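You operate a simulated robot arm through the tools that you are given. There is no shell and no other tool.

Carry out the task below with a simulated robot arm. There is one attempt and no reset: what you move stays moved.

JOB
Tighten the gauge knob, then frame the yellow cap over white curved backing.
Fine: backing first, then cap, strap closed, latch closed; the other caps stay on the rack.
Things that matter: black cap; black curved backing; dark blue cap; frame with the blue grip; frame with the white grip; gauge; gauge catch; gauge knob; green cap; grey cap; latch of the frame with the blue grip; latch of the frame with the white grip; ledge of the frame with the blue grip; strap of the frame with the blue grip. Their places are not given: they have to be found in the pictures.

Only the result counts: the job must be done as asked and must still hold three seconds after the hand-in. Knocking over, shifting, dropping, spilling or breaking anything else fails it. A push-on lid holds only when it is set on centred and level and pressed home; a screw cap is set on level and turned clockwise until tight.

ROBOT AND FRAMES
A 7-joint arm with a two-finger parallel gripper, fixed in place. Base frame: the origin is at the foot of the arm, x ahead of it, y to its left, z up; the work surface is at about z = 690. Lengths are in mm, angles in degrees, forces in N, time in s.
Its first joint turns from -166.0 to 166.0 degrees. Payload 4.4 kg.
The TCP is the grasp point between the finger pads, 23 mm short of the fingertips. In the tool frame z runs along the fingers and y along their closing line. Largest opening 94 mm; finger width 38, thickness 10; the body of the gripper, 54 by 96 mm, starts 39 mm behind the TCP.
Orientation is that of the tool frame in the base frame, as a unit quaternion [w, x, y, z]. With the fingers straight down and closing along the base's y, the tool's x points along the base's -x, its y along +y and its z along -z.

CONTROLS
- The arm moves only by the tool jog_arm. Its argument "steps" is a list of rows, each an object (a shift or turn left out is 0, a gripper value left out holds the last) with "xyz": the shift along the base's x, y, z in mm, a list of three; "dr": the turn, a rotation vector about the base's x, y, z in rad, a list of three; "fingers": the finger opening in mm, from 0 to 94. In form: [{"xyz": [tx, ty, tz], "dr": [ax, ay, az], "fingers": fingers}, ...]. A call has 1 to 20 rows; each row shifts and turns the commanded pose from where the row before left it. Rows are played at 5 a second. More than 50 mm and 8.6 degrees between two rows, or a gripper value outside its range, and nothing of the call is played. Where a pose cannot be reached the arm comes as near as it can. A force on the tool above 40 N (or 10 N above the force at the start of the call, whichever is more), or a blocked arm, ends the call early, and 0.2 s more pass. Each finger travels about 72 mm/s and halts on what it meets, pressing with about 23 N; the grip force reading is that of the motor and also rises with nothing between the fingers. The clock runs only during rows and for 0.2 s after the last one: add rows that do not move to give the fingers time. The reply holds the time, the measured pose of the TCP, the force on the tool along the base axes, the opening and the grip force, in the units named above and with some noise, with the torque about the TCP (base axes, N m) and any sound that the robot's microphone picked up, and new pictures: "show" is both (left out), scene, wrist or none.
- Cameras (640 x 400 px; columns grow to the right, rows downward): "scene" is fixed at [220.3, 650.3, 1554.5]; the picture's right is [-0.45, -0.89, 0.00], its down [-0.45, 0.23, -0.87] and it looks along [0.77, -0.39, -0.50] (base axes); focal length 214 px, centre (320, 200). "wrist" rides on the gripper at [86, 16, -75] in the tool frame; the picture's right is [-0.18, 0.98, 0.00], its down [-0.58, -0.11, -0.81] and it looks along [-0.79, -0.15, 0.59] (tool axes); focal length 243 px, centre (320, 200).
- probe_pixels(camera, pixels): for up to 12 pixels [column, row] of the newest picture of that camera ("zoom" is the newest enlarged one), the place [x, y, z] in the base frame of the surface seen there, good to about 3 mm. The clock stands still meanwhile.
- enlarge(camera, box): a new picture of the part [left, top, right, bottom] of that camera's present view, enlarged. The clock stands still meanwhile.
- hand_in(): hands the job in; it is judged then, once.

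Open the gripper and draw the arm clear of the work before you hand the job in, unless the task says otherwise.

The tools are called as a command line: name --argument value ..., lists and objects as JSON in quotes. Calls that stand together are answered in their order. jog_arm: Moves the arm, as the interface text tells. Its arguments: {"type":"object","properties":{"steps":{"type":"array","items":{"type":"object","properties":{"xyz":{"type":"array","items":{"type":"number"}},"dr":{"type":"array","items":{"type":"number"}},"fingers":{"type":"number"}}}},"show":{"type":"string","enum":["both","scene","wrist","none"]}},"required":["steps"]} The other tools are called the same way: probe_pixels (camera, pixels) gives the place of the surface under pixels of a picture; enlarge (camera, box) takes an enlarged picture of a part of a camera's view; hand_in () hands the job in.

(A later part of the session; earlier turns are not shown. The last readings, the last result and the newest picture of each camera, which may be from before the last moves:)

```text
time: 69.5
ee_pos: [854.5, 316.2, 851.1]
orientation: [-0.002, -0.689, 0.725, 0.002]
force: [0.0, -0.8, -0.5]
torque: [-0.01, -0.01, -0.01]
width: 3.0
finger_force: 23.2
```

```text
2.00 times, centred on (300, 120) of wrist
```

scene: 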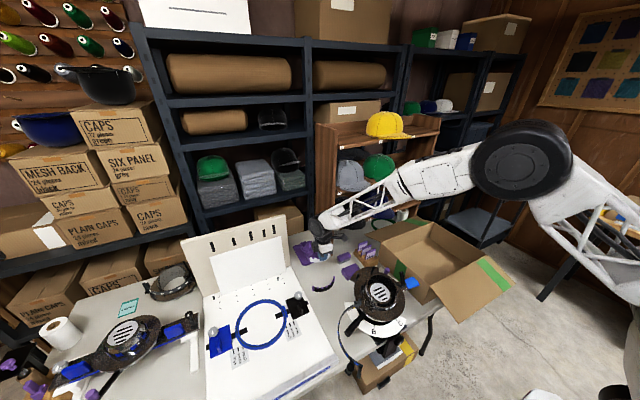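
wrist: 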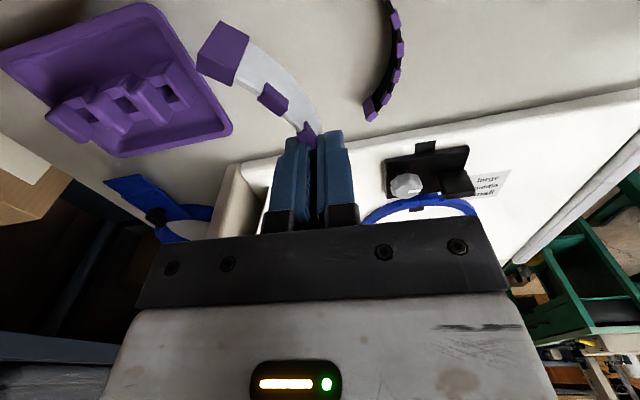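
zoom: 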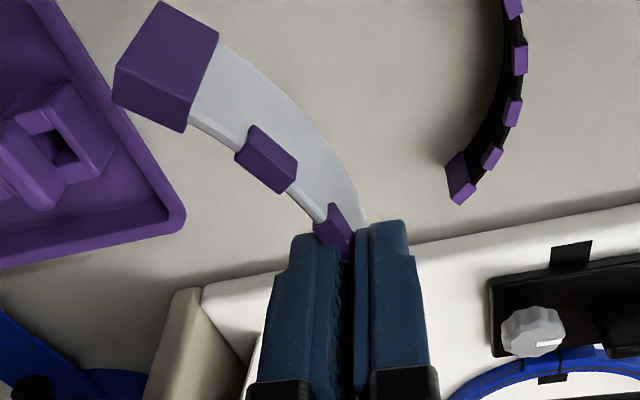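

The white backing is held. I zoom to measure its pose relative to the gripper.

enlarge --camera "wrist" --box '[190, 10, 350, 160]'

probe_pixels --camera "wrist" --pixels '[[215, 72], [225, 40], [250, 78], [272, 98], [290, 90], [307, 132], [300, 118], [315, 120]]'

```text
2.67 times, centred on (270, 85) of wrist
```

zoom: 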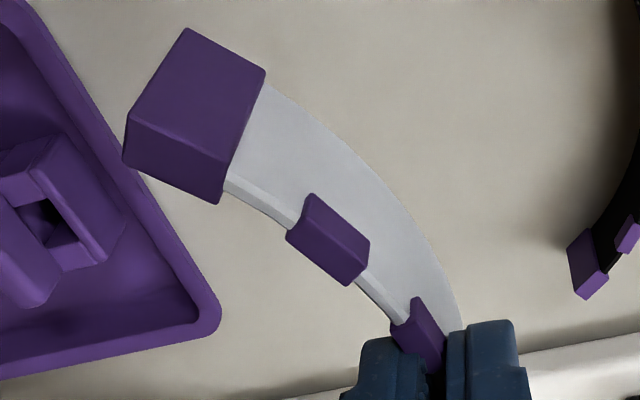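

```text
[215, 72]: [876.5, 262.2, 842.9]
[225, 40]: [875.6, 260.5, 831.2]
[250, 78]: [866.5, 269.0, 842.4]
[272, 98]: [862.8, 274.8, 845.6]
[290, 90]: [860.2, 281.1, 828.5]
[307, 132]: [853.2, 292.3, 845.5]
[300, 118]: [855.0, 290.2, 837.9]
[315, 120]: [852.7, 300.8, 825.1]
```

The backing is held at its arc middle, rotated ~2° in the grip. I lift and carry it over in front of the cylinder, correcting yaw (+0.089) and tilting -10° about y to match the flange.

jog_arm --steps '[{"xyz": [0, 0, 45]}, {"xyz": [-10, -5, 45]}, {"xyz": [-45, -15, 10]}, {"xyz": [-45, -16, 8]}, {"xyz": [-45, -16, 0], "dr": [0, 0, 0.045]}, {"xyz": [-45, -16, 0], "dr": [0, 0, 0.044]}, {"xyz": [-45, -16, 0], "dr": [0, -0.06, 0]}, {"xyz": [-45, -16, 0], "dr": [0, -0.06, 0]}, {"xyz": [-45, -16, 0], "dr": [0, -0.0545, 0]}, {"xyz": [-14, -1.5, 0]}, {"xyz": [0, 0, 0]}]' --show "both"

```text
time: 71.9
ee_pos: [517.4, 198.0, 959.8]
orientation: [-0.058, 0.718, -0.691, 0.06]
force: [0.2, -0.5, -0.2]
torque: [-0.02, 0.0, 0.0]
width: 2.9
finger_force: 22.5
```

scene: 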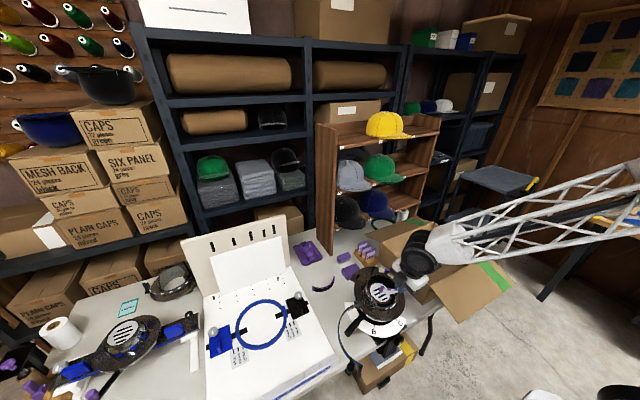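
wrist: 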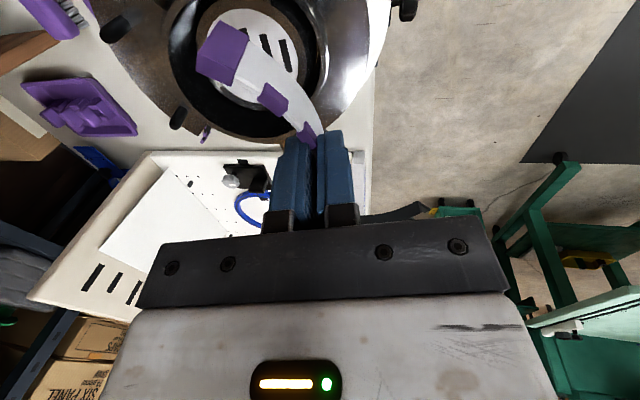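

I align x and descend along the frame's tilted axis to ~45 mm above the flange, then check.

jog_arm --steps '[{"xyz": [-10.5, 0, 0]}, {"xyz": [6.1, 0, -34.5]}, {"xyz": [6.1, 0, -34.5]}, {"xyz": [0, 0, 0]}]' --show "both"

enlarge --camera "wrist" --box '[180, 0, 420, 180]'

enlarge --camera "scene" --box '[335, 235, 435, 335]'

```text
time: 72.9
ee_pos: [519.8, 196.3, 891.8]
orientation: [-0.059, 0.717, -0.692, 0.062]
force: [0.6, -0.5, -0.4]
torque: [-0.02, 0.0, 0.02]
width: 3.0
finger_force: 22.7
```

scene: 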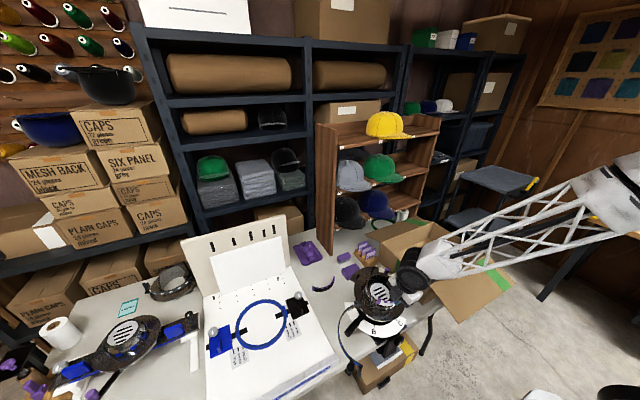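
wrist: 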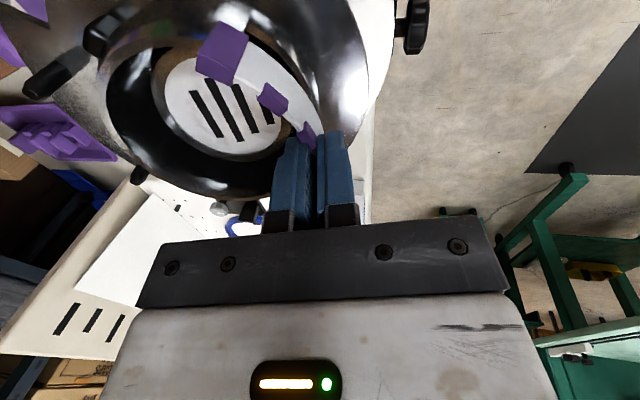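

```text
2.22 times, centred on (300, 90) of wrist
```

zoom: 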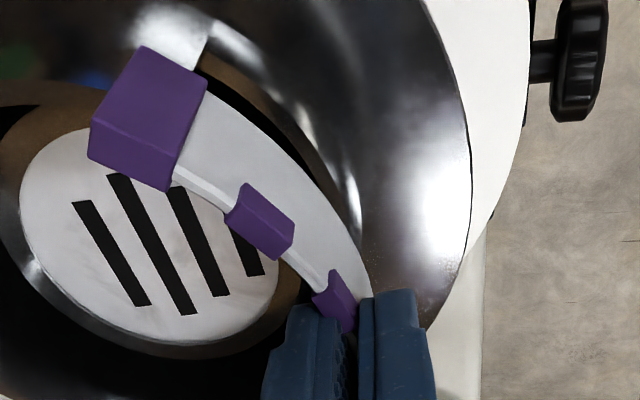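

```text
4.00 times, centred on (385, 285) of scene
```

zoom: 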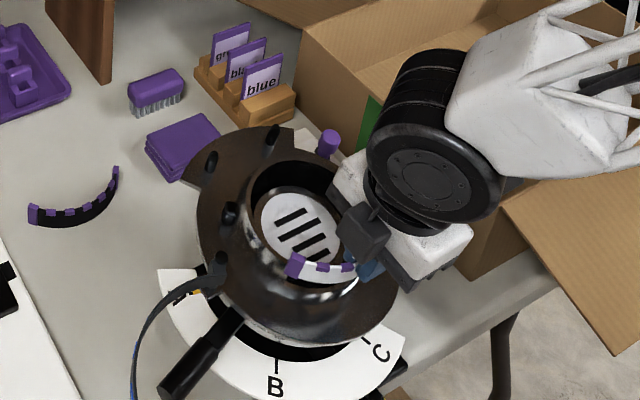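

I probe the front wall and flange near the held backing to check the radial gap.

probe_pixels --camera "wrist" --pixels '[[308, 85], [312, 85], [316, 92], [320, 98], [325, 90], [335, 85], [345, 80], [355, 70], [290, 55], [285, 60], [300, 60], [360, 100]]'

enlarge --camera "wrist" --box '[250, 20, 380, 130]'

```text
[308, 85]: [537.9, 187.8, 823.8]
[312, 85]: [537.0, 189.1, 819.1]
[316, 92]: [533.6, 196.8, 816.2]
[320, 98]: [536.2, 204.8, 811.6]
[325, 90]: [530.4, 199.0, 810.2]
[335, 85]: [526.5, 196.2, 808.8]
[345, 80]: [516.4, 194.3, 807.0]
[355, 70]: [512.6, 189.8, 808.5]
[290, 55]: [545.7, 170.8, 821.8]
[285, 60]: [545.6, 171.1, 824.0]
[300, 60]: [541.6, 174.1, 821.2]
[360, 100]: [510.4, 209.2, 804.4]
```

```text
3.64 times, centred on (315, 75) of wrist
```

zoom: 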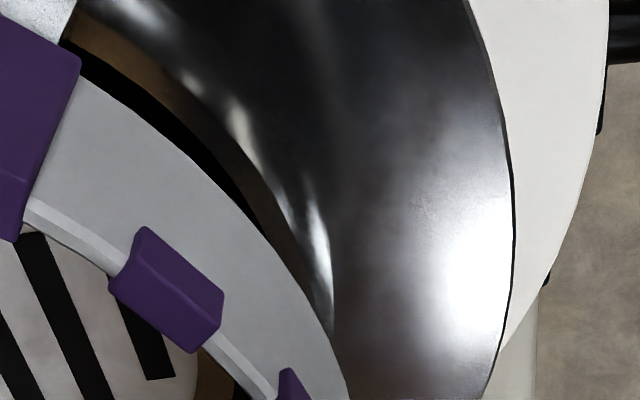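

The wall base is at u≈-56 and the pad plane near -58, so I shift ~3 mm forward (toward the robot) to be concentric, then descend along the axis until just above the flange.

jog_arm --steps '[{"xyz": [-3, 0, -0.5]}, {"xyz": [3.5, 0, -19.7]}, {"xyz": [2.6, 0, -14.8]}, {"xyz": [0, 0, 0]}]' --show "both"

enlarge --camera "wrist" --box '[200, 0, 400, 150]'

enlarge --camera "scene" --box '[345, 265, 415, 325]'

```text
time: 73.9
ee_pos: [521.9, 198.7, 856.7]
orientation: [-0.059, 0.718, -0.691, 0.061]
force: [-1.1, -0.5, -0.4]
torque: [-0.01, -0.01, 0.0]
width: 3.1
finger_force: 23.2
```

scene: 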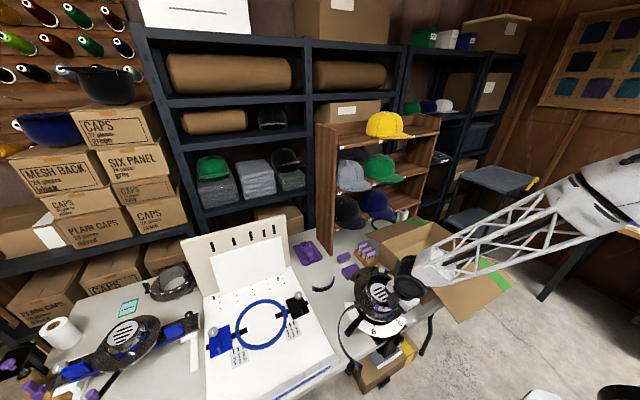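
wrist: 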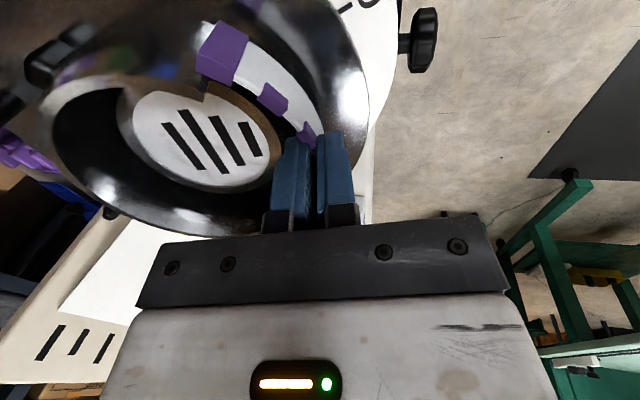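

```text
2.67 times, centred on (300, 75) of wrist
```

zoom: 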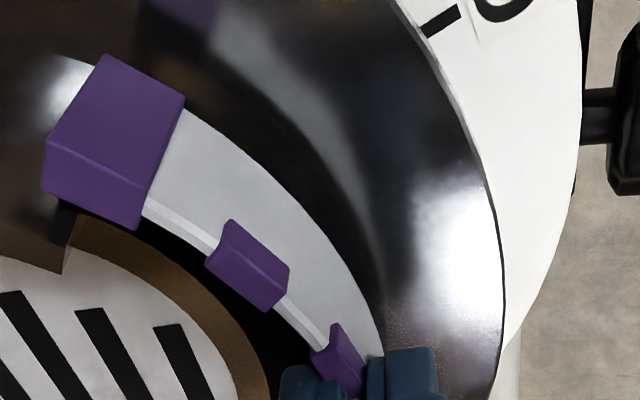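

```text
6.67 times, centred on (380, 295) of scene
```

zoom: 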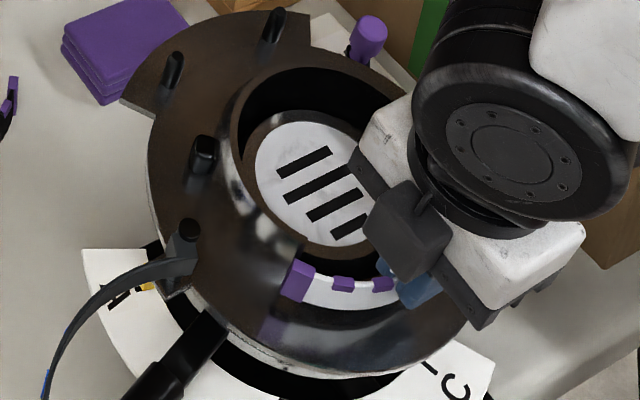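

The backing is ~10 mm above the flange and aligned in front of the wall. I bias it 1.5 mm inward and lower in small steps, checking the force.

jog_arm --steps '[{"xyz": [2.2, 0, -3.7]}, {"xyz": [0.5, 0, -2.9]}, {"xyz": [0, 0, 0]}]' --show "wrist"

enlarge --camera "wrist" --box '[200, 0, 400, 150]'

enlarge --camera "scene" --box '[345, 265, 415, 325]'

```text
time: 74.7
ee_pos: [524.2, 197.7, 850.2]
orientation: [-0.059, 0.717, -0.691, 0.061]
force: [0.0, -0.8, 0.0]
torque: [-0.02, -0.02, -0.02]
width: 3.0
finger_force: 23.5
```

wrist: 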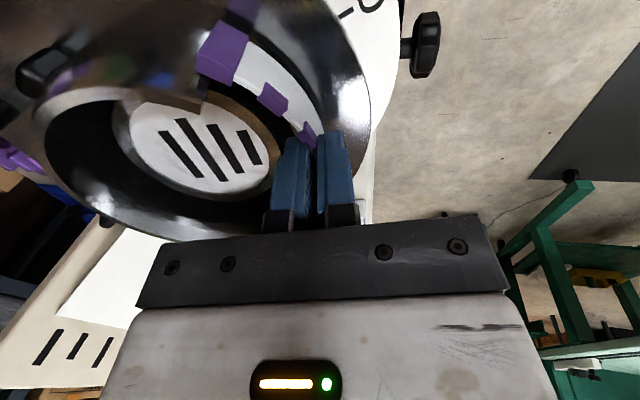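

```text
2.67 times, centred on (300, 75) of wrist
```

zoom: 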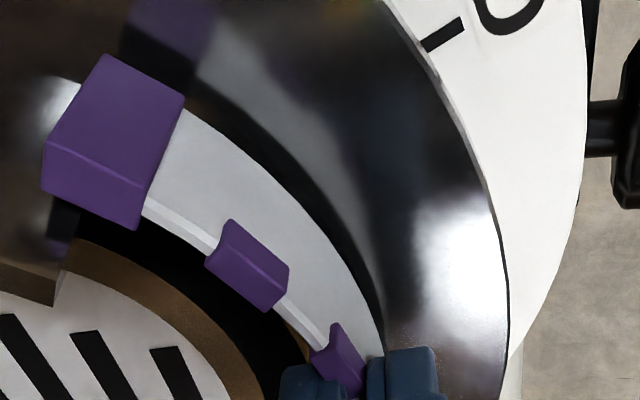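

```text
6.67 times, centred on (380, 295) of scene
```

zoom: 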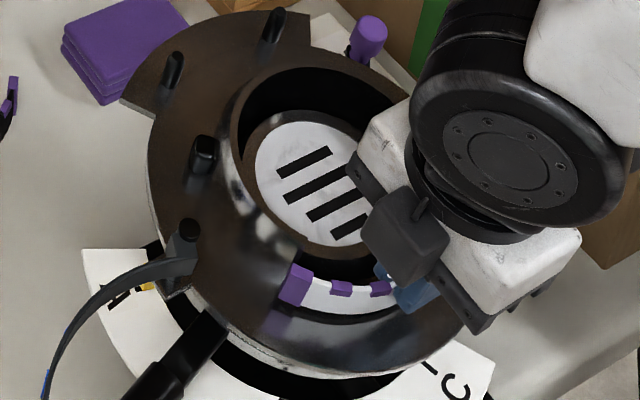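

Still ~3 mm above (reflection gap). I lower 2 mm and then 1 mm steps checking force.

jog_arm --steps '[{"xyz": [0.35, 0, -2]}, {"xyz": [0, 0, 0]}]' --show "none"

jog_arm --steps '[{"xyz": [0.17, 0, -1]}, {"xyz": [0, 0, 0]}]' --show "wrist"

enlarge --camera "wrist" --box '[200, 0, 400, 150]'

```text
time: 75.3
ee_pos: [523.9, 197.6, 848.8]
orientation: [-0.059, 0.718, -0.691, 0.06]
force: [-0.2, 0.5, 0.4]
torque: [0.0, -0.04, -0.01]
width: 3.0
finger_force: 23.2
```

```text
time: 75.9
ee_pos: [523.8, 199.7, 846.5]
orientation: [-0.059, 0.718, -0.691, 0.06]
force: [0.2, -0.3, 0.5]
torque: [0.03, -0.01, -0.01]
width: 3.4
finger_force: 22.8
```

wrist: 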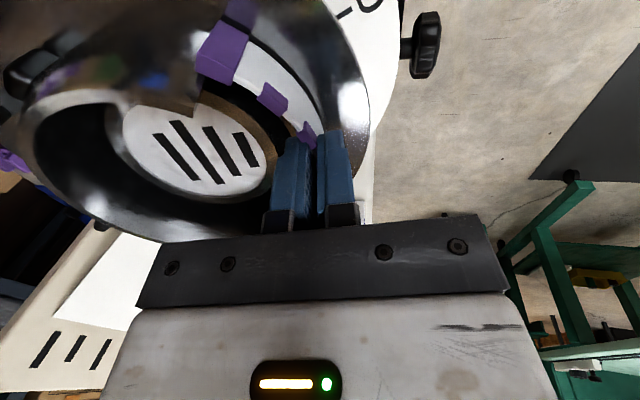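

```text
2.67 times, centred on (300, 75) of wrist
```

zoom: 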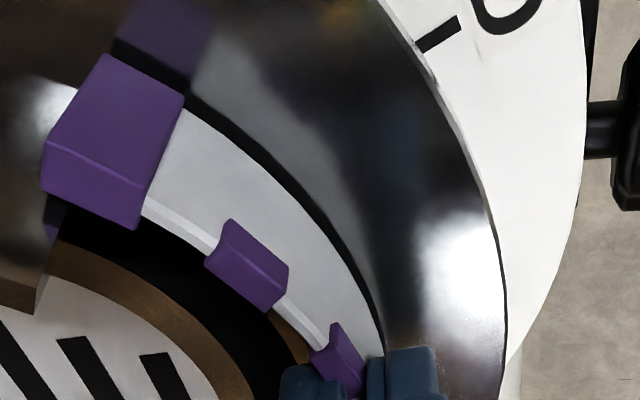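

The gap to the reflection is ~15 px (≈2 mm). I continue lowering.

jog_arm --steps '[{"xyz": [0.17, 0, -1]}, {"xyz": [0, 0, 0]}]' --show "none"

jog_arm --steps '[{"xyz": [0.17, 0, -1]}, {"xyz": [0, 0, 0]}]' --show "wrist"

enlarge --camera "wrist" --box '[200, 0, 400, 150]'

```text
time: 76.5
ee_pos: [524.1, 199.5, 845.7]
orientation: [-0.06, 0.718, -0.691, 0.06]
force: [0.1, -0.4, -1.1]
torque: [0.01, -0.02, -0.04]
width: 3.1
finger_force: 22.9
```

```text
time: 77.1
ee_pos: [524.2, 198.6, 846.5]
orientation: [-0.059, 0.717, -0.692, 0.061]
force: [0.9, -0.4, 0.5]
torque: [0.01, -0.03, 0.02]
width: 2.9
finger_force: 23.0
```

wrist: 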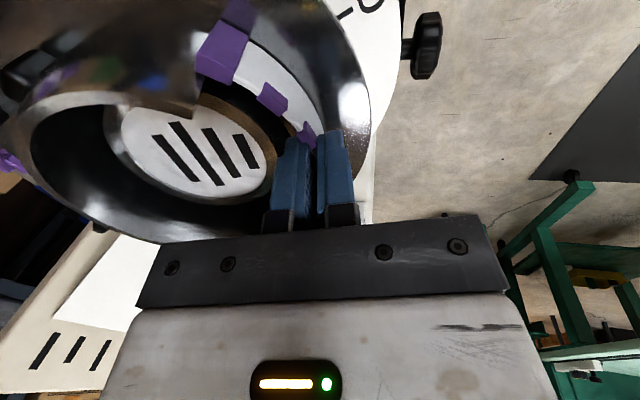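

```text
2.67 times, centred on (300, 75) of wrist
```

zoom: 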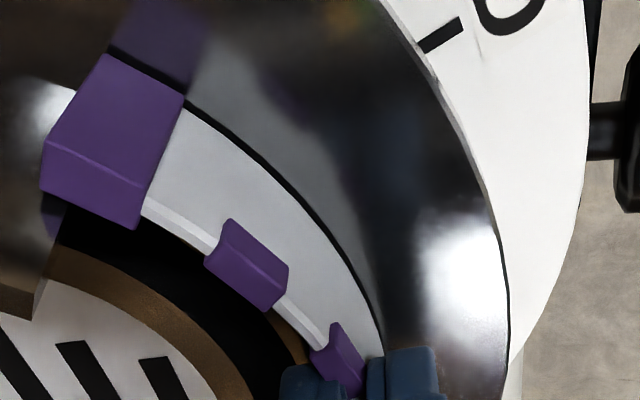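

Gap ~7 px now (≈0.8 mm). Two more small steps.

jog_arm --steps '[{"xyz": [0.14, 0, -0.8]}, {"xyz": [0, 0, 0]}]' --show "none"

jog_arm --steps '[{"xyz": [0.1, 0, -0.6]}, {"xyz": [0, 0, 0]}]' --show "wrist"

enlarge --camera "wrist" --box '[200, 0, 400, 150]'

```text
time: 77.7
ee_pos: [523.9, 199.2, 843.9]
orientation: [-0.059, 0.717, -0.692, 0.061]
force: [0.4, 0.4, 0.3]
torque: [-0.01, -0.02, 0.01]
width: 3.3
finger_force: 23.2
```

```text
time: 78.3
ee_pos: [523.7, 198.8, 845.0]
orientation: [-0.059, 0.717, -0.692, 0.061]
force: [-0.2, 0.0, -0.2]
torque: [-0.03, 0.0, -0.01]
width: 3.2
finger_force: 22.9
```

wrist: 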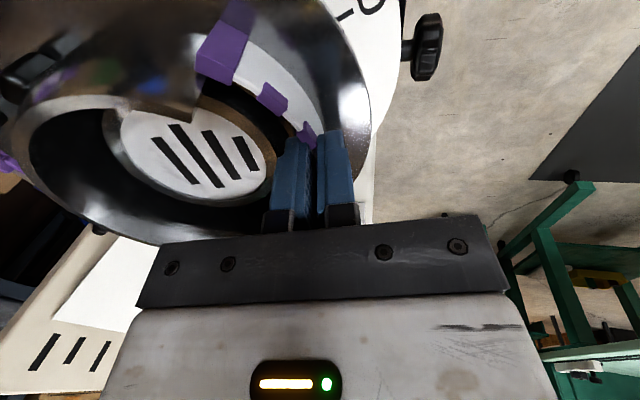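

```text
2.67 times, centred on (300, 75) of wrist
```

zoom: 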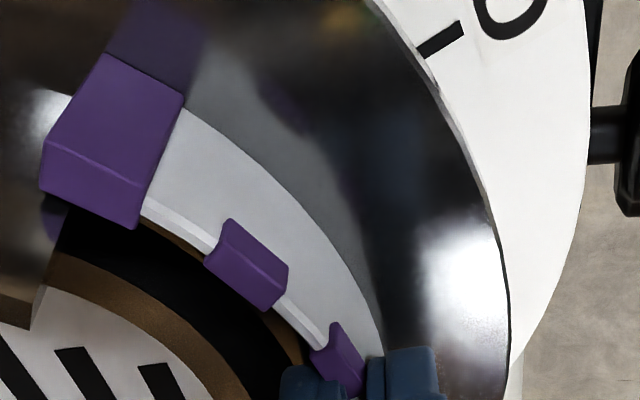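

The backing visually touches the flange (no gap to its reflection). One more 0.5 mm to confirm contact by force.

jog_arm --steps '[{"xyz": [0.09, 0, -0.5]}, {"xyz": [0, 0, 0]}]' --show "none"

```text
time: 78.9
ee_pos: [525.3, 198.9, 843.0]
orientation: [-0.058, 0.718, -0.691, 0.061]
force: [-8.4, 1.1, 5.6]
torque: [-0.07, 0.09, -0.01]
width: 3.2
finger_force: 23.0
```

Contact with a -x component (touching the wall's fillet). I shift 1.5 mm outward along the flange and check again.

jog_arm --steps '[{"xyz": [-0.1, 0, 0.6]}, {"xyz": [-1.5, 0, -0.26]}, {"xyz": [0, 0, 0]}]' --show "none"

jog_arm --steps '[{"xyz": [0.1, 0, -0.6]}, {"xyz": [0, 0, 0]}]' --show "wrist"

enlarge --camera "wrist" --box '[200, 0, 400, 150]'

```text
time: 79.7
ee_pos: [524.0, 198.8, 844.1]
orientation: [-0.059, 0.717, -0.692, 0.061]
force: [-0.7, -0.4, -0.4]
torque: [-0.02, -0.01, 0.04]
width: 2.8
finger_force: 23.5
```

```text
time: 80.3
ee_pos: [522.3, 199.1, 843.9]
orientation: [-0.059, 0.718, -0.691, 0.061]
force: [0.5, -0.5, -0.4]
torque: [0.03, 0.03, -0.01]
width: 3.1
finger_force: 23.0
```

wrist: 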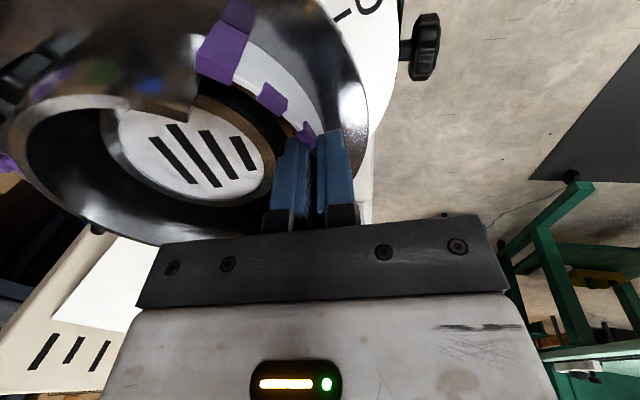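

```text
2.67 times, centred on (300, 75) of wrist
```

zoom: 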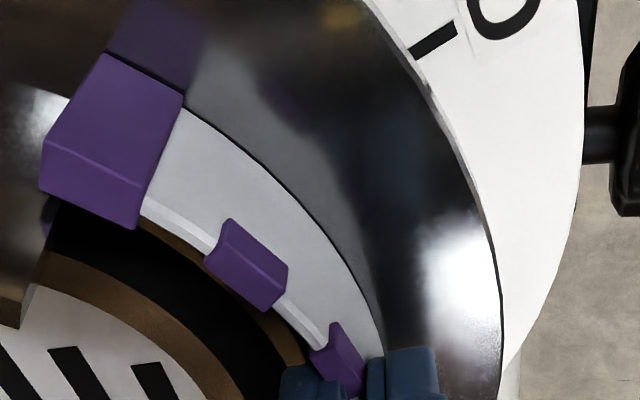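

jog_arm --steps '[{"xyz": [0.05, 0, -0.4]}, {"xyz": [0, 0, 0]}]' --show "none"

jog_arm --steps '[{"xyz": [0.05, 0, -0.4]}, {"xyz": [0, 0, 0]}]' --show "wrist"

enlarge --camera "wrist" --box '[200, 0, 400, 150]'

```text
time: 80.9
ee_pos: [522.8, 200.1, 843.8]
orientation: [-0.06, 0.717, -0.692, 0.06]
force: [-0.7, -0.8, 2.2]
torque: [-0.04, -0.03, -0.02]
width: 3.1
finger_force: 23.0
```

```text
time: 81.5
ee_pos: [523.8, 198.3, 843.7]
orientation: [-0.059, 0.717, -0.692, 0.061]
force: [-9.2, 7.5, 9.7]
torque: [0.05, 0.06, 0.1]
width: 3.1
finger_force: 23.4
```

wrist: 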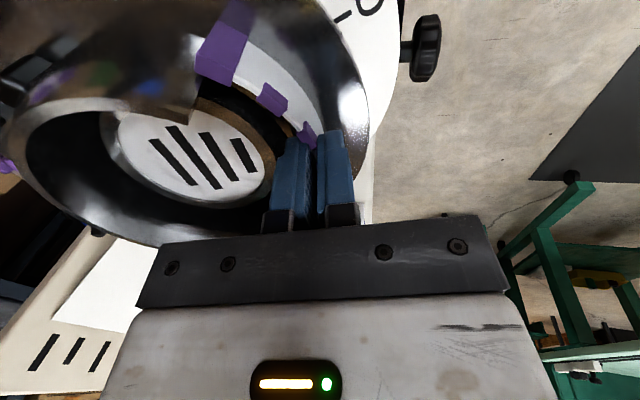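

```text
2.67 times, centred on (300, 75) of wrist
```

zoom: 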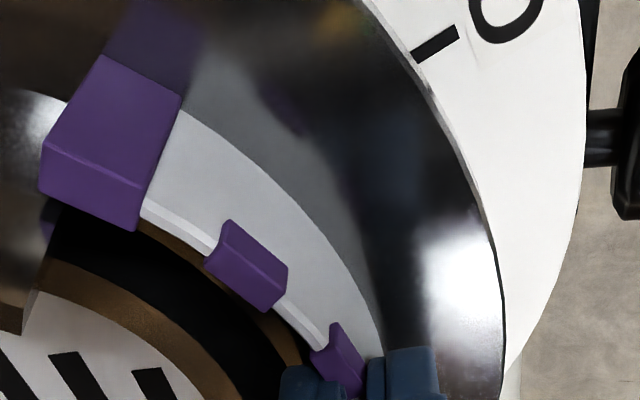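

Now in contact with the flange. I relieve 0.3 mm and open the fingers gently.

jog_arm --steps '[{"xyz": [-0.3, 0, 0.35]}, {"xyz": [0, 0, 0], "fingers": 5}, {"fingers": 8}, {"fingers": 12}, {"fingers": 14}, {"fingers": 14}]' --show "wrist"

enlarge --camera "wrist" --box '[200, 0, 400, 150]'

enlarge --camera "scene" --box '[345, 265, 415, 325]'

```text
time: 82.9
ee_pos: [522.9, 198.4, 842.4]
orientation: [-0.059, 0.718, -0.691, 0.061]
force: [0.3, -0.2, 0.1]
torque: [0.01, 0.03, 0.02]
width: 14.1
finger_force: 0.1
```

wrist: 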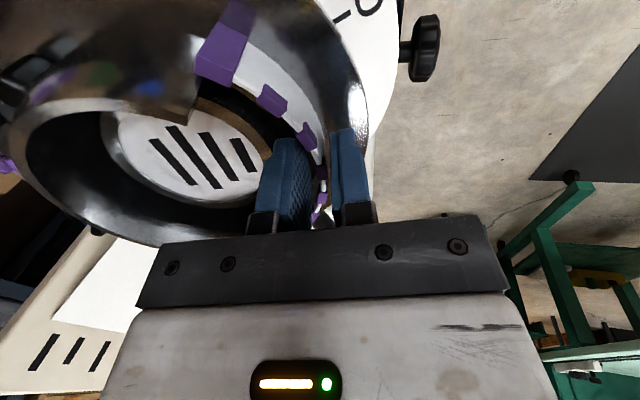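

```text
2.67 times, centred on (300, 75) of wrist
```

zoom: 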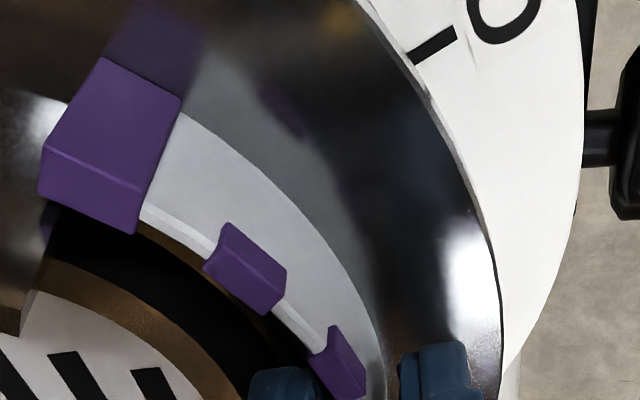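

```text
6.67 times, centred on (380, 295) of scene
```

zoom: 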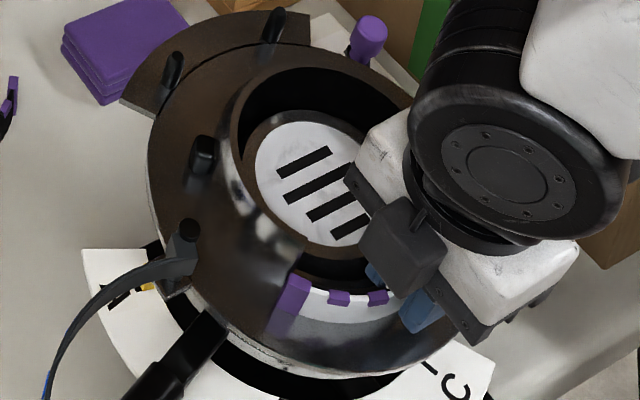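

The backing stands on the flange, free of the fingers. I lift straight up along the frame axis.

jog_arm --steps '[{"xyz": [-1.7, 0, 9.8]}, {"xyz": [-3.5, 0, 19.7]}, {"xyz": [-6, 0, 34.5]}, {"xyz": [-6, 0, 45]}, {"xyz": [-10, 0, 45]}, {"xyz": [0, 0, 0]}]' --show "both"

enlarge --camera "scene" --box '[345, 265, 415, 325]'

enlarge --camera "wrist" --box '[160, 0, 400, 180]'

```text
time: 84.3
ee_pos: [495.8, 199.1, 995.8]
orientation: [-0.059, 0.717, -0.692, 0.061]
force: [-0.1, -0.2, -0.7]
torque: [-0.01, -0.01, -0.01]
width: 13.8
finger_force: 0.1
```

scene: 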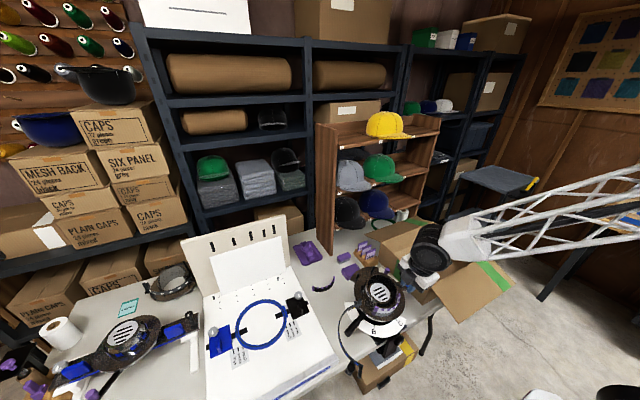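
wrist: 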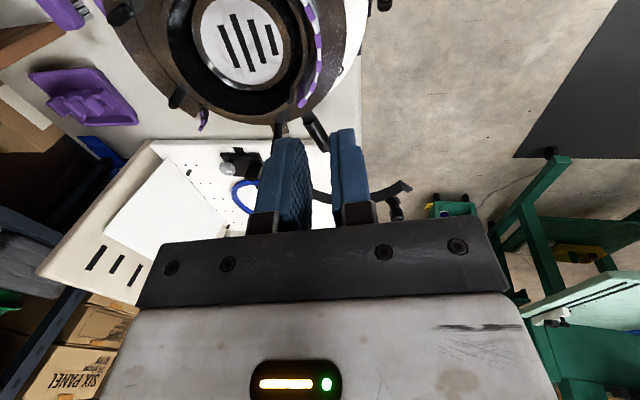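

```text
6.67 times, centred on (380, 295) of scene
```

zoom: 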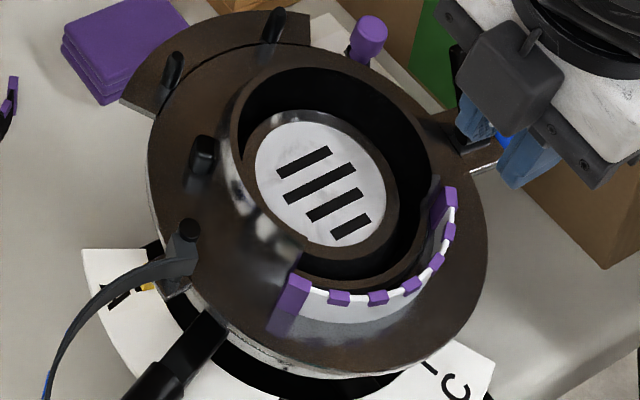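

```text
2.22 times, centred on (280, 90) of wrist
```

zoom: 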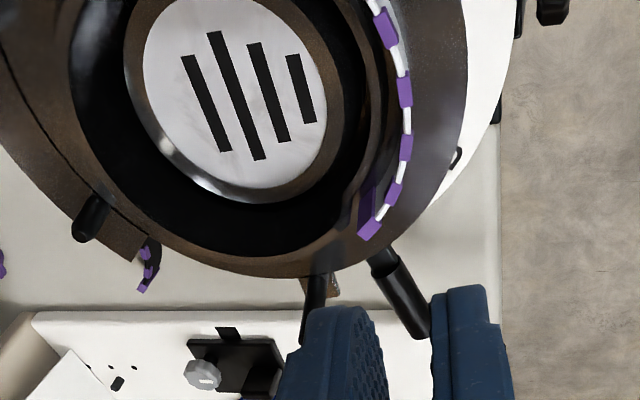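

The backing sits neatly in front of the cylinder, its ends at the window corners. Now the cap: its crown centre is ≈(1032,-110), R≈83, brim axis yawed ≈-6.5°. I raise the arm and pitch the tool horizontal (closing along z) on the way to the rack.

jog_arm --steps '[{"xyz": [0, 0, 33], "dr": [0, -0.1396, 0], "fingers": 40}, {"xyz": [0, 0, 33], "dr": [0, -0.1396, 0]}, {"xyz": [0, 0, 33], "dr": [0, -0.1396, 0]}, {"xyz": [0, 0, 33], "dr": [0, -0.1396, 0]}, {"xyz": [0, 0, 33], "dr": [0, -0.1396, 0]}, {"xyz": [0, 0, 33], "dr": [0, -0.1396, 0]}, {"xyz": [0, 0, 33], "dr": [0, -0.1396, 0]}, {"xyz": [0, 0, 33], "dr": [0, -0.1396, 0]}, {"xyz": [0, 0, 33], "dr": [0, -0.1396, 0]}, {"xyz": [0, 0, 33], "dr": [0, -0.1396, 0]}, {"dr": [0.035, 0, 0]}, {"dr": [0, 0, -0.113]}, {"dr": [0, 0, 0]}]' --show "both"

enlarge --camera "scene" --box '[345, 265, 415, 325]'

probe_pixels --camera "scene" --pixels '[[362, 288], [362, 290], [358, 276], [373, 270], [360, 298], [359, 303], [361, 284]]'

```text
time: 87.1
ee_pos: [495.6, 199.1, 1328.9]
orientation: [0.469, -0.473, 0.529, -0.526]
force: [1.3, 0.6, 0.2]
torque: [0.01, -0.01, 0.01]
width: 40.0
finger_force: 0.0
```

scene: 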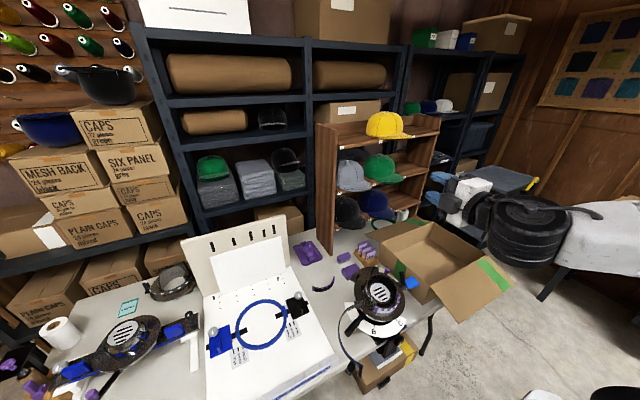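
wrist: 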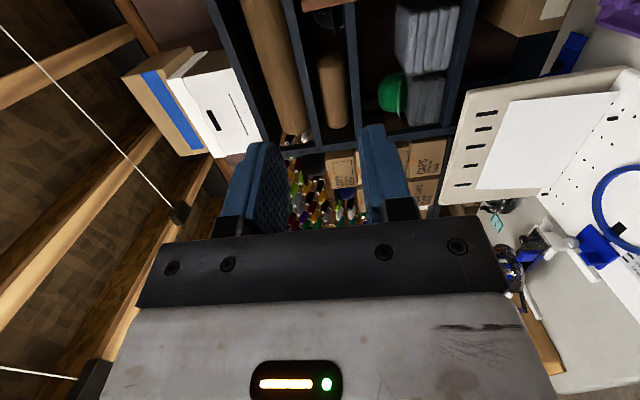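

```text
6.67 times, centred on (380, 295) of scene
```

zoom: 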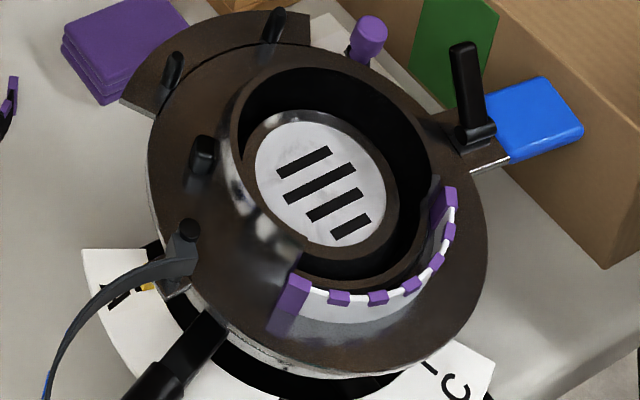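

```text
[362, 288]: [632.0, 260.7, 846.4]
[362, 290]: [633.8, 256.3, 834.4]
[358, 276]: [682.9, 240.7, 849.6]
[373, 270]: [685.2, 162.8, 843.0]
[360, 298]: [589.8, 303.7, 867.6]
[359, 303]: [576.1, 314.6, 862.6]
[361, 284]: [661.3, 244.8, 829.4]
```

Orientation is right (tool z=(0.994,-0.113,0), closing along z). I move to the standoff in front of the yellow cap's brim.

jog_arm --steps '[{"xyz": [33.5, -28.6, 0]}, {"xyz": [33.5, -28.6, 0]}, {"xyz": [33.5, -28.6, 0]}, {"xyz": [33.5, -28.6, 0]}, {"xyz": [33.5, -28.6, 0]}, {"xyz": [33.5, -28.6, 0]}, {"xyz": [33.5, -28.6, 0]}, {"xyz": [33.5, -28.6, 0]}, {"xyz": [33.5, -28.6, 0]}, {"xyz": [33.5, -28.6, 0]}, {"xyz": [0, 0, 0]}]' --show "both"

enlarge --camera "wrist" --box '[180, 0, 460, 230]'

enlarge --camera "scene" --box '[340, 80, 460, 180]'

```text
time: 89.5
ee_pos: [831.8, -83.7, 1332.6]
orientation: [0.466, -0.47, 0.532, -0.527]
force: [-0.2, -0.4, 0.7]
torque: [-0.01, 0.01, 0.02]
width: 40.0
finger_force: 0.1
out of reach, approached as far as the arm can: row 10
```

scene: 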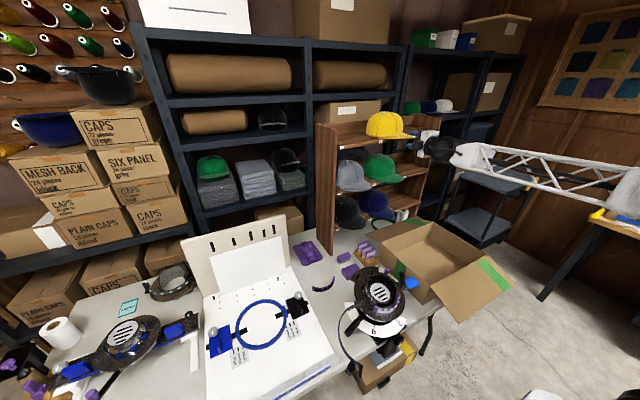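
wrist: 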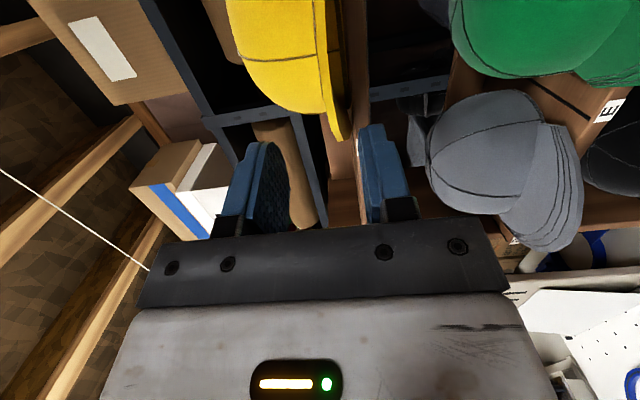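

```text
1.74 times, centred on (320, 115) of wrist
```

zoom: 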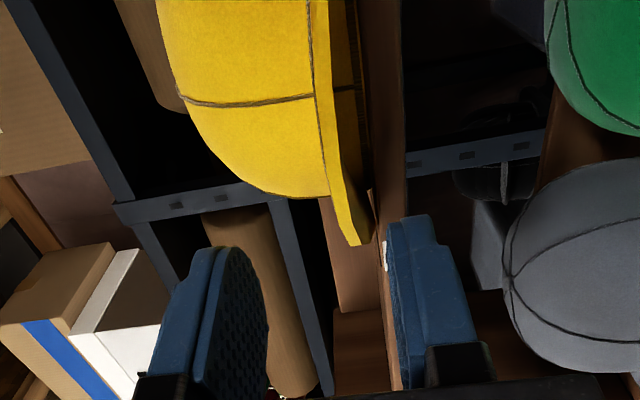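

```text
4.00 times, centred on (400, 130) of scene
```

zoom: 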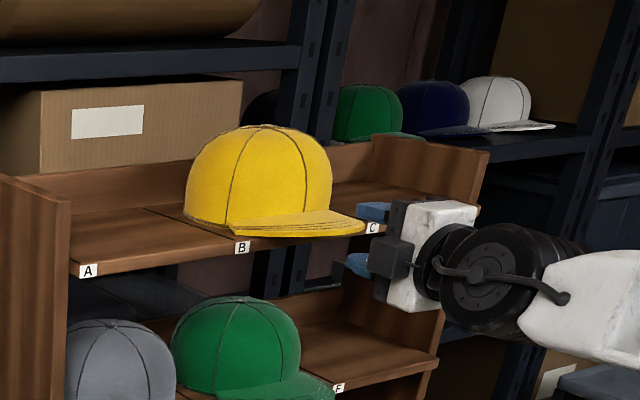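

The arm reports this pose as just out of reach with this roll. I back off and try rolling the tool the other way (camera to the +y side) to find a reachable configuration.

jog_arm --steps '[{"xyz": [-30, 3, 0]}, {"xyz": [-30, 3, 0]}, {"dr": [0.1484, -0.0169, 0]}, {"dr": [0.1484, -0.0169, 0]}, {"dr": [0.1484, -0.0169, 0]}, {"dr": [0.1484, -0.0169, 0]}, {"dr": [0.1484, -0.0169, 0]}, {"dr": [0.1484, -0.0169, 0]}, {"dr": [0.1484, -0.0169, 0]}, {"dr": [0.1484, -0.0169, 0]}, {"dr": [0.1484, -0.0169, 0]}, {"dr": [0.1484, -0.0169, 0]}, {"dr": [0, 0, 0]}]' --show "both"

```text
time: 92.3
ee_pos: [771.4, -72.8, 1328.1]
orientation: [0.703, 0.014, 0.708, -0.068]
force: [0.0, -0.5, 0.4]
torque: [-0.01, -0.03, 0.03]
width: 39.9
finger_force: 0.2
out of reach, approached as far as the arm can: row 10
```

scene: 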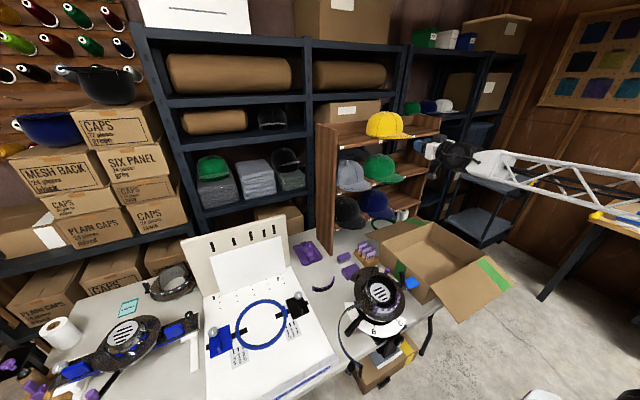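
wrist: 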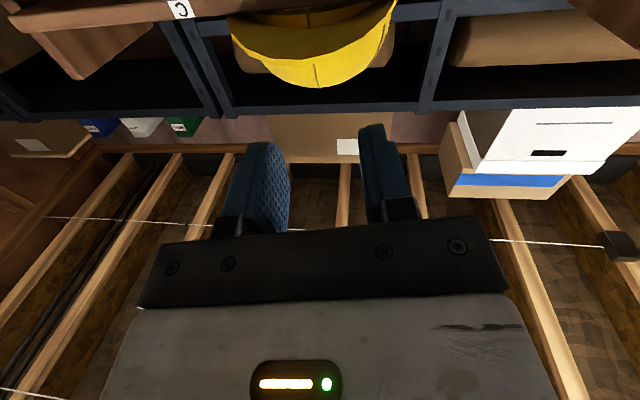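

Useful: the camera is below and looks up at the cap. I enlarge to see the cap's underside, then continue.

enlarge --camera "wrist" --box '[210, 0, 410, 110]'

probe_pixels --camera "wrist" --pixels '[[315, 80], [315, 60], [315, 40], [240, 30], [385, 25], [315, 15], [280, 20], [350, 20], [250, 60], [375, 60]]'

```text
3.20 times, centred on (310, 55) of wrist
```

zoom: 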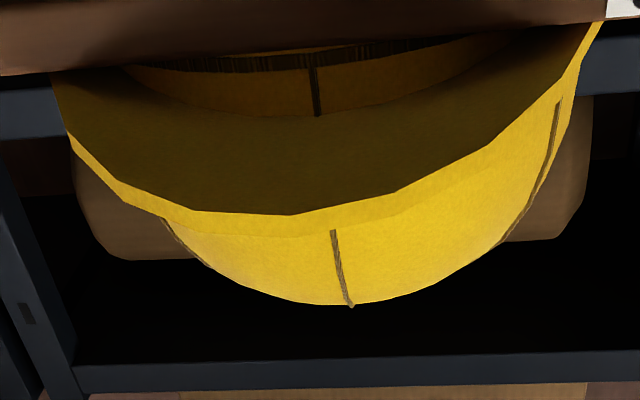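

```text
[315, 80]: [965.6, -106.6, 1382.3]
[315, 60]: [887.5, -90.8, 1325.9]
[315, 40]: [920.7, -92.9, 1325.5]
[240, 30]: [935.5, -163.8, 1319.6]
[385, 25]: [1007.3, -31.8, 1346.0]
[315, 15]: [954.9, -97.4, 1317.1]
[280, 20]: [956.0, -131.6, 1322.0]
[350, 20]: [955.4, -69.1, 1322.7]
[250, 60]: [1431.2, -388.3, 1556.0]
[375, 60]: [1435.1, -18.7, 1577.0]
```

The brim bottom is at z≈1325.5, top ≈1331, tip (887,-91). I continue the roll to the +y camera side.

jog_arm --steps '[{"dr": [0.148, -0.0168, 0]}, {"dr": [0.148, -0.0168, 0]}, {"dr": [0.148, -0.0168, 0]}, {"dr": [0.148, -0.0168, 0]}, {"dr": [0.148, -0.0168, 0]}, {"dr": [0.148, -0.0168, 0]}, {"dr": [0.148, -0.0168, 0]}, {"dr": [0.148, -0.0168, 0]}, {"dr": [0.148, -0.0168, 0]}, {"dr": [0.148, -0.0168, 0]}, {"dr": [0.148, -0.0168, 0]}, {"dr": [0, 0, 0]}]' --show "both"

```text
time: 94.9
ee_pos: [765.9, -39.3, 1391.9]
orientation: [0.529, 0.526, 0.476, 0.466]
force: [-0.4, 0.6, -0.6]
torque: [-0.01, -0.03, -0.01]
width: 40.0
finger_force: 0.0
out of reach, approached as far as the arm can: row 2, 3, 4, 5, 6, 7, 8, 9, 10, 11
```

scene: 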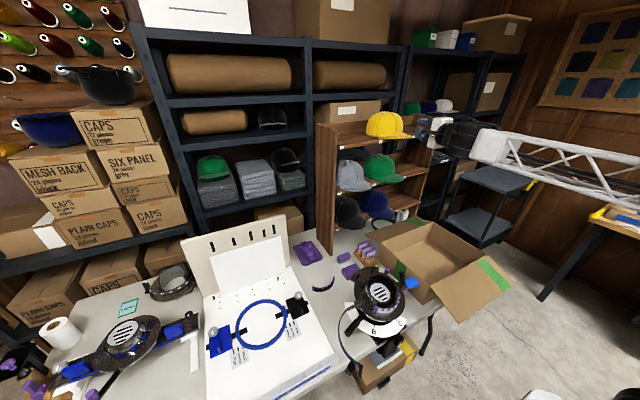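
wrist: 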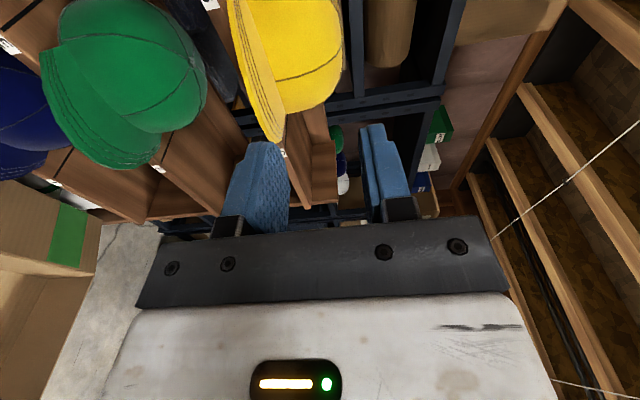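

This side exceeds a joint limit (position drifted). I roll back the other way to the earlier reachable side.

jog_arm --steps '[{"dr": [-0.148, 0.0168, 0]}, {"dr": [-0.148, 0.0168, 0]}, {"dr": [-0.148, 0.0168, 0]}, {"dr": [-0.148, 0.0168, 0]}, {"dr": [-0.148, 0.0168, 0]}, {"dr": [-0.148, 0.0168, 0]}, {"dr": [-0.148, 0.0168, 0]}, {"dr": [-0.148, 0.0168, 0]}, {"dr": [-0.148, 0.0168, 0]}, {"dr": [-0.148, 0.0168, 0]}, {"dr": [-0.148, 0.0168, 0]}, {"dr": [0, 0, 0]}]' --show "none"

jog_arm --steps '[{"dr": [-0.1484, 0.0169, 0]}, {"dr": [-0.1484, 0.0169, 0]}, {"dr": [-0.1484, 0.0169, 0]}, {"dr": [-0.1484, 0.0169, 0]}, {"dr": [-0.1484, 0.0169, 0]}, {"dr": [-0.1484, 0.0169, 0]}, {"dr": [-0.1484, 0.0169, 0]}, {"dr": [-0.1484, 0.0169, 0]}, {"dr": [-0.1484, 0.0169, 0]}, {"dr": [-0.1484, 0.0169, 0]}, {"dr": [0, 0, 0]}]' --show "both"

```text
time: 97.5
ee_pos: [764.9, -39.9, 1390.9]
orientation: [0.704, 0.009, 0.707, -0.067]
force: [-0.3, 0.4, 0.7]
torque: [0.0, 0.04, -0.02]
width: 39.8
finger_force: 0.1
```

```text
time: 99.9
ee_pos: [766.3, -40.2, 1392.7]
orientation: [0.469, -0.473, 0.527, -0.527]
force: [-0.4, -0.1, 0.9]
torque: [0.0, 0.02, 0.0]
width: 39.7
finger_force: 0.0
```

scene: 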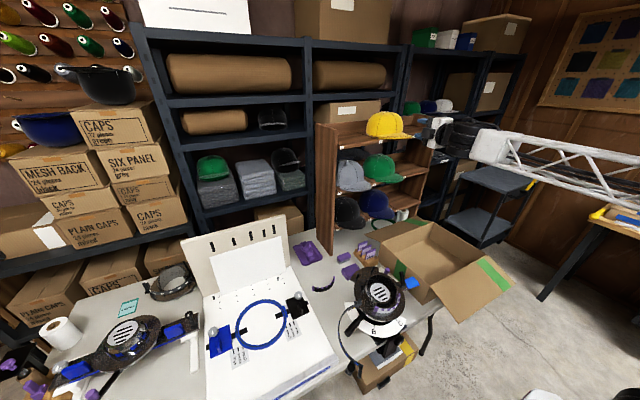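
wrist: 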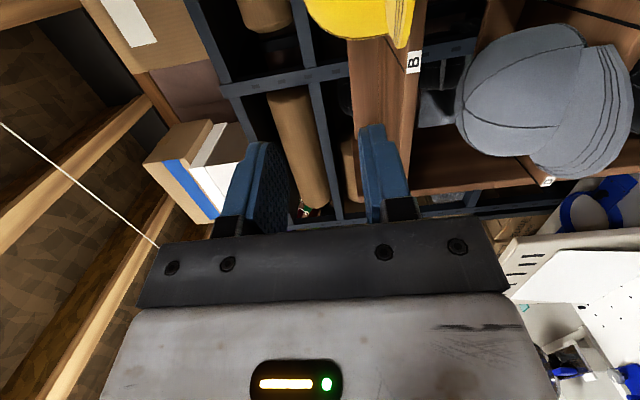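

The pose is now (766,-40,1392) with the right orientation. I try approaching again to see how far forward it can reach at z≈1329.

jog_arm --steps '[{"xyz": [0, -20, -31]}, {"xyz": [0, -20, -32]}, {"xyz": [25, -3, 0]}, {"xyz": [20, -2, 0]}, {"xyz": [15, -2, 0]}, {"xyz": [0, 0, 0]}]' --show "none"

```text
time: 101.3
ee_pos: [827.5, -83.0, 1328.7]
orientation: [0.465, -0.471, 0.532, -0.528]
force: [0.0, -0.4, 0.4]
torque: [-0.01, 0.01, 0.0]
width: 40.1
finger_force: 0.0
```

jog_arm --steps '[{"xyz": [10, -1.1, 0]}, {"xyz": [10, -1.1, 0]}, {"xyz": [0, 0, 0]}]' --show "none"

```text
time: 102.1
ee_pos: [846.7, -84.8, 1327.4]
orientation: [0.465, -0.472, 0.531, -0.528]
force: [-0.5, -0.5, -0.2]
torque: [-0.05, 0.0, 0.02]
width: 40.0
finger_force: 0.0
out of reach, approached as far as the arm can: row 2
```

jog_arm --steps '[{"xyz": [10, -3, 0]}, {"xyz": [10, -3, 0]}, {"xyz": [0, 0, 0]}]' --show "none"

```text
time: 102.9
ee_pos: [867.1, -88.2, 1330.6]
orientation: [0.465, -0.471, 0.531, -0.529]
force: [0.0, 0.7, 0.2]
torque: [0.01, 0.01, 0.0]
width: 40.0
finger_force: 0.0
```

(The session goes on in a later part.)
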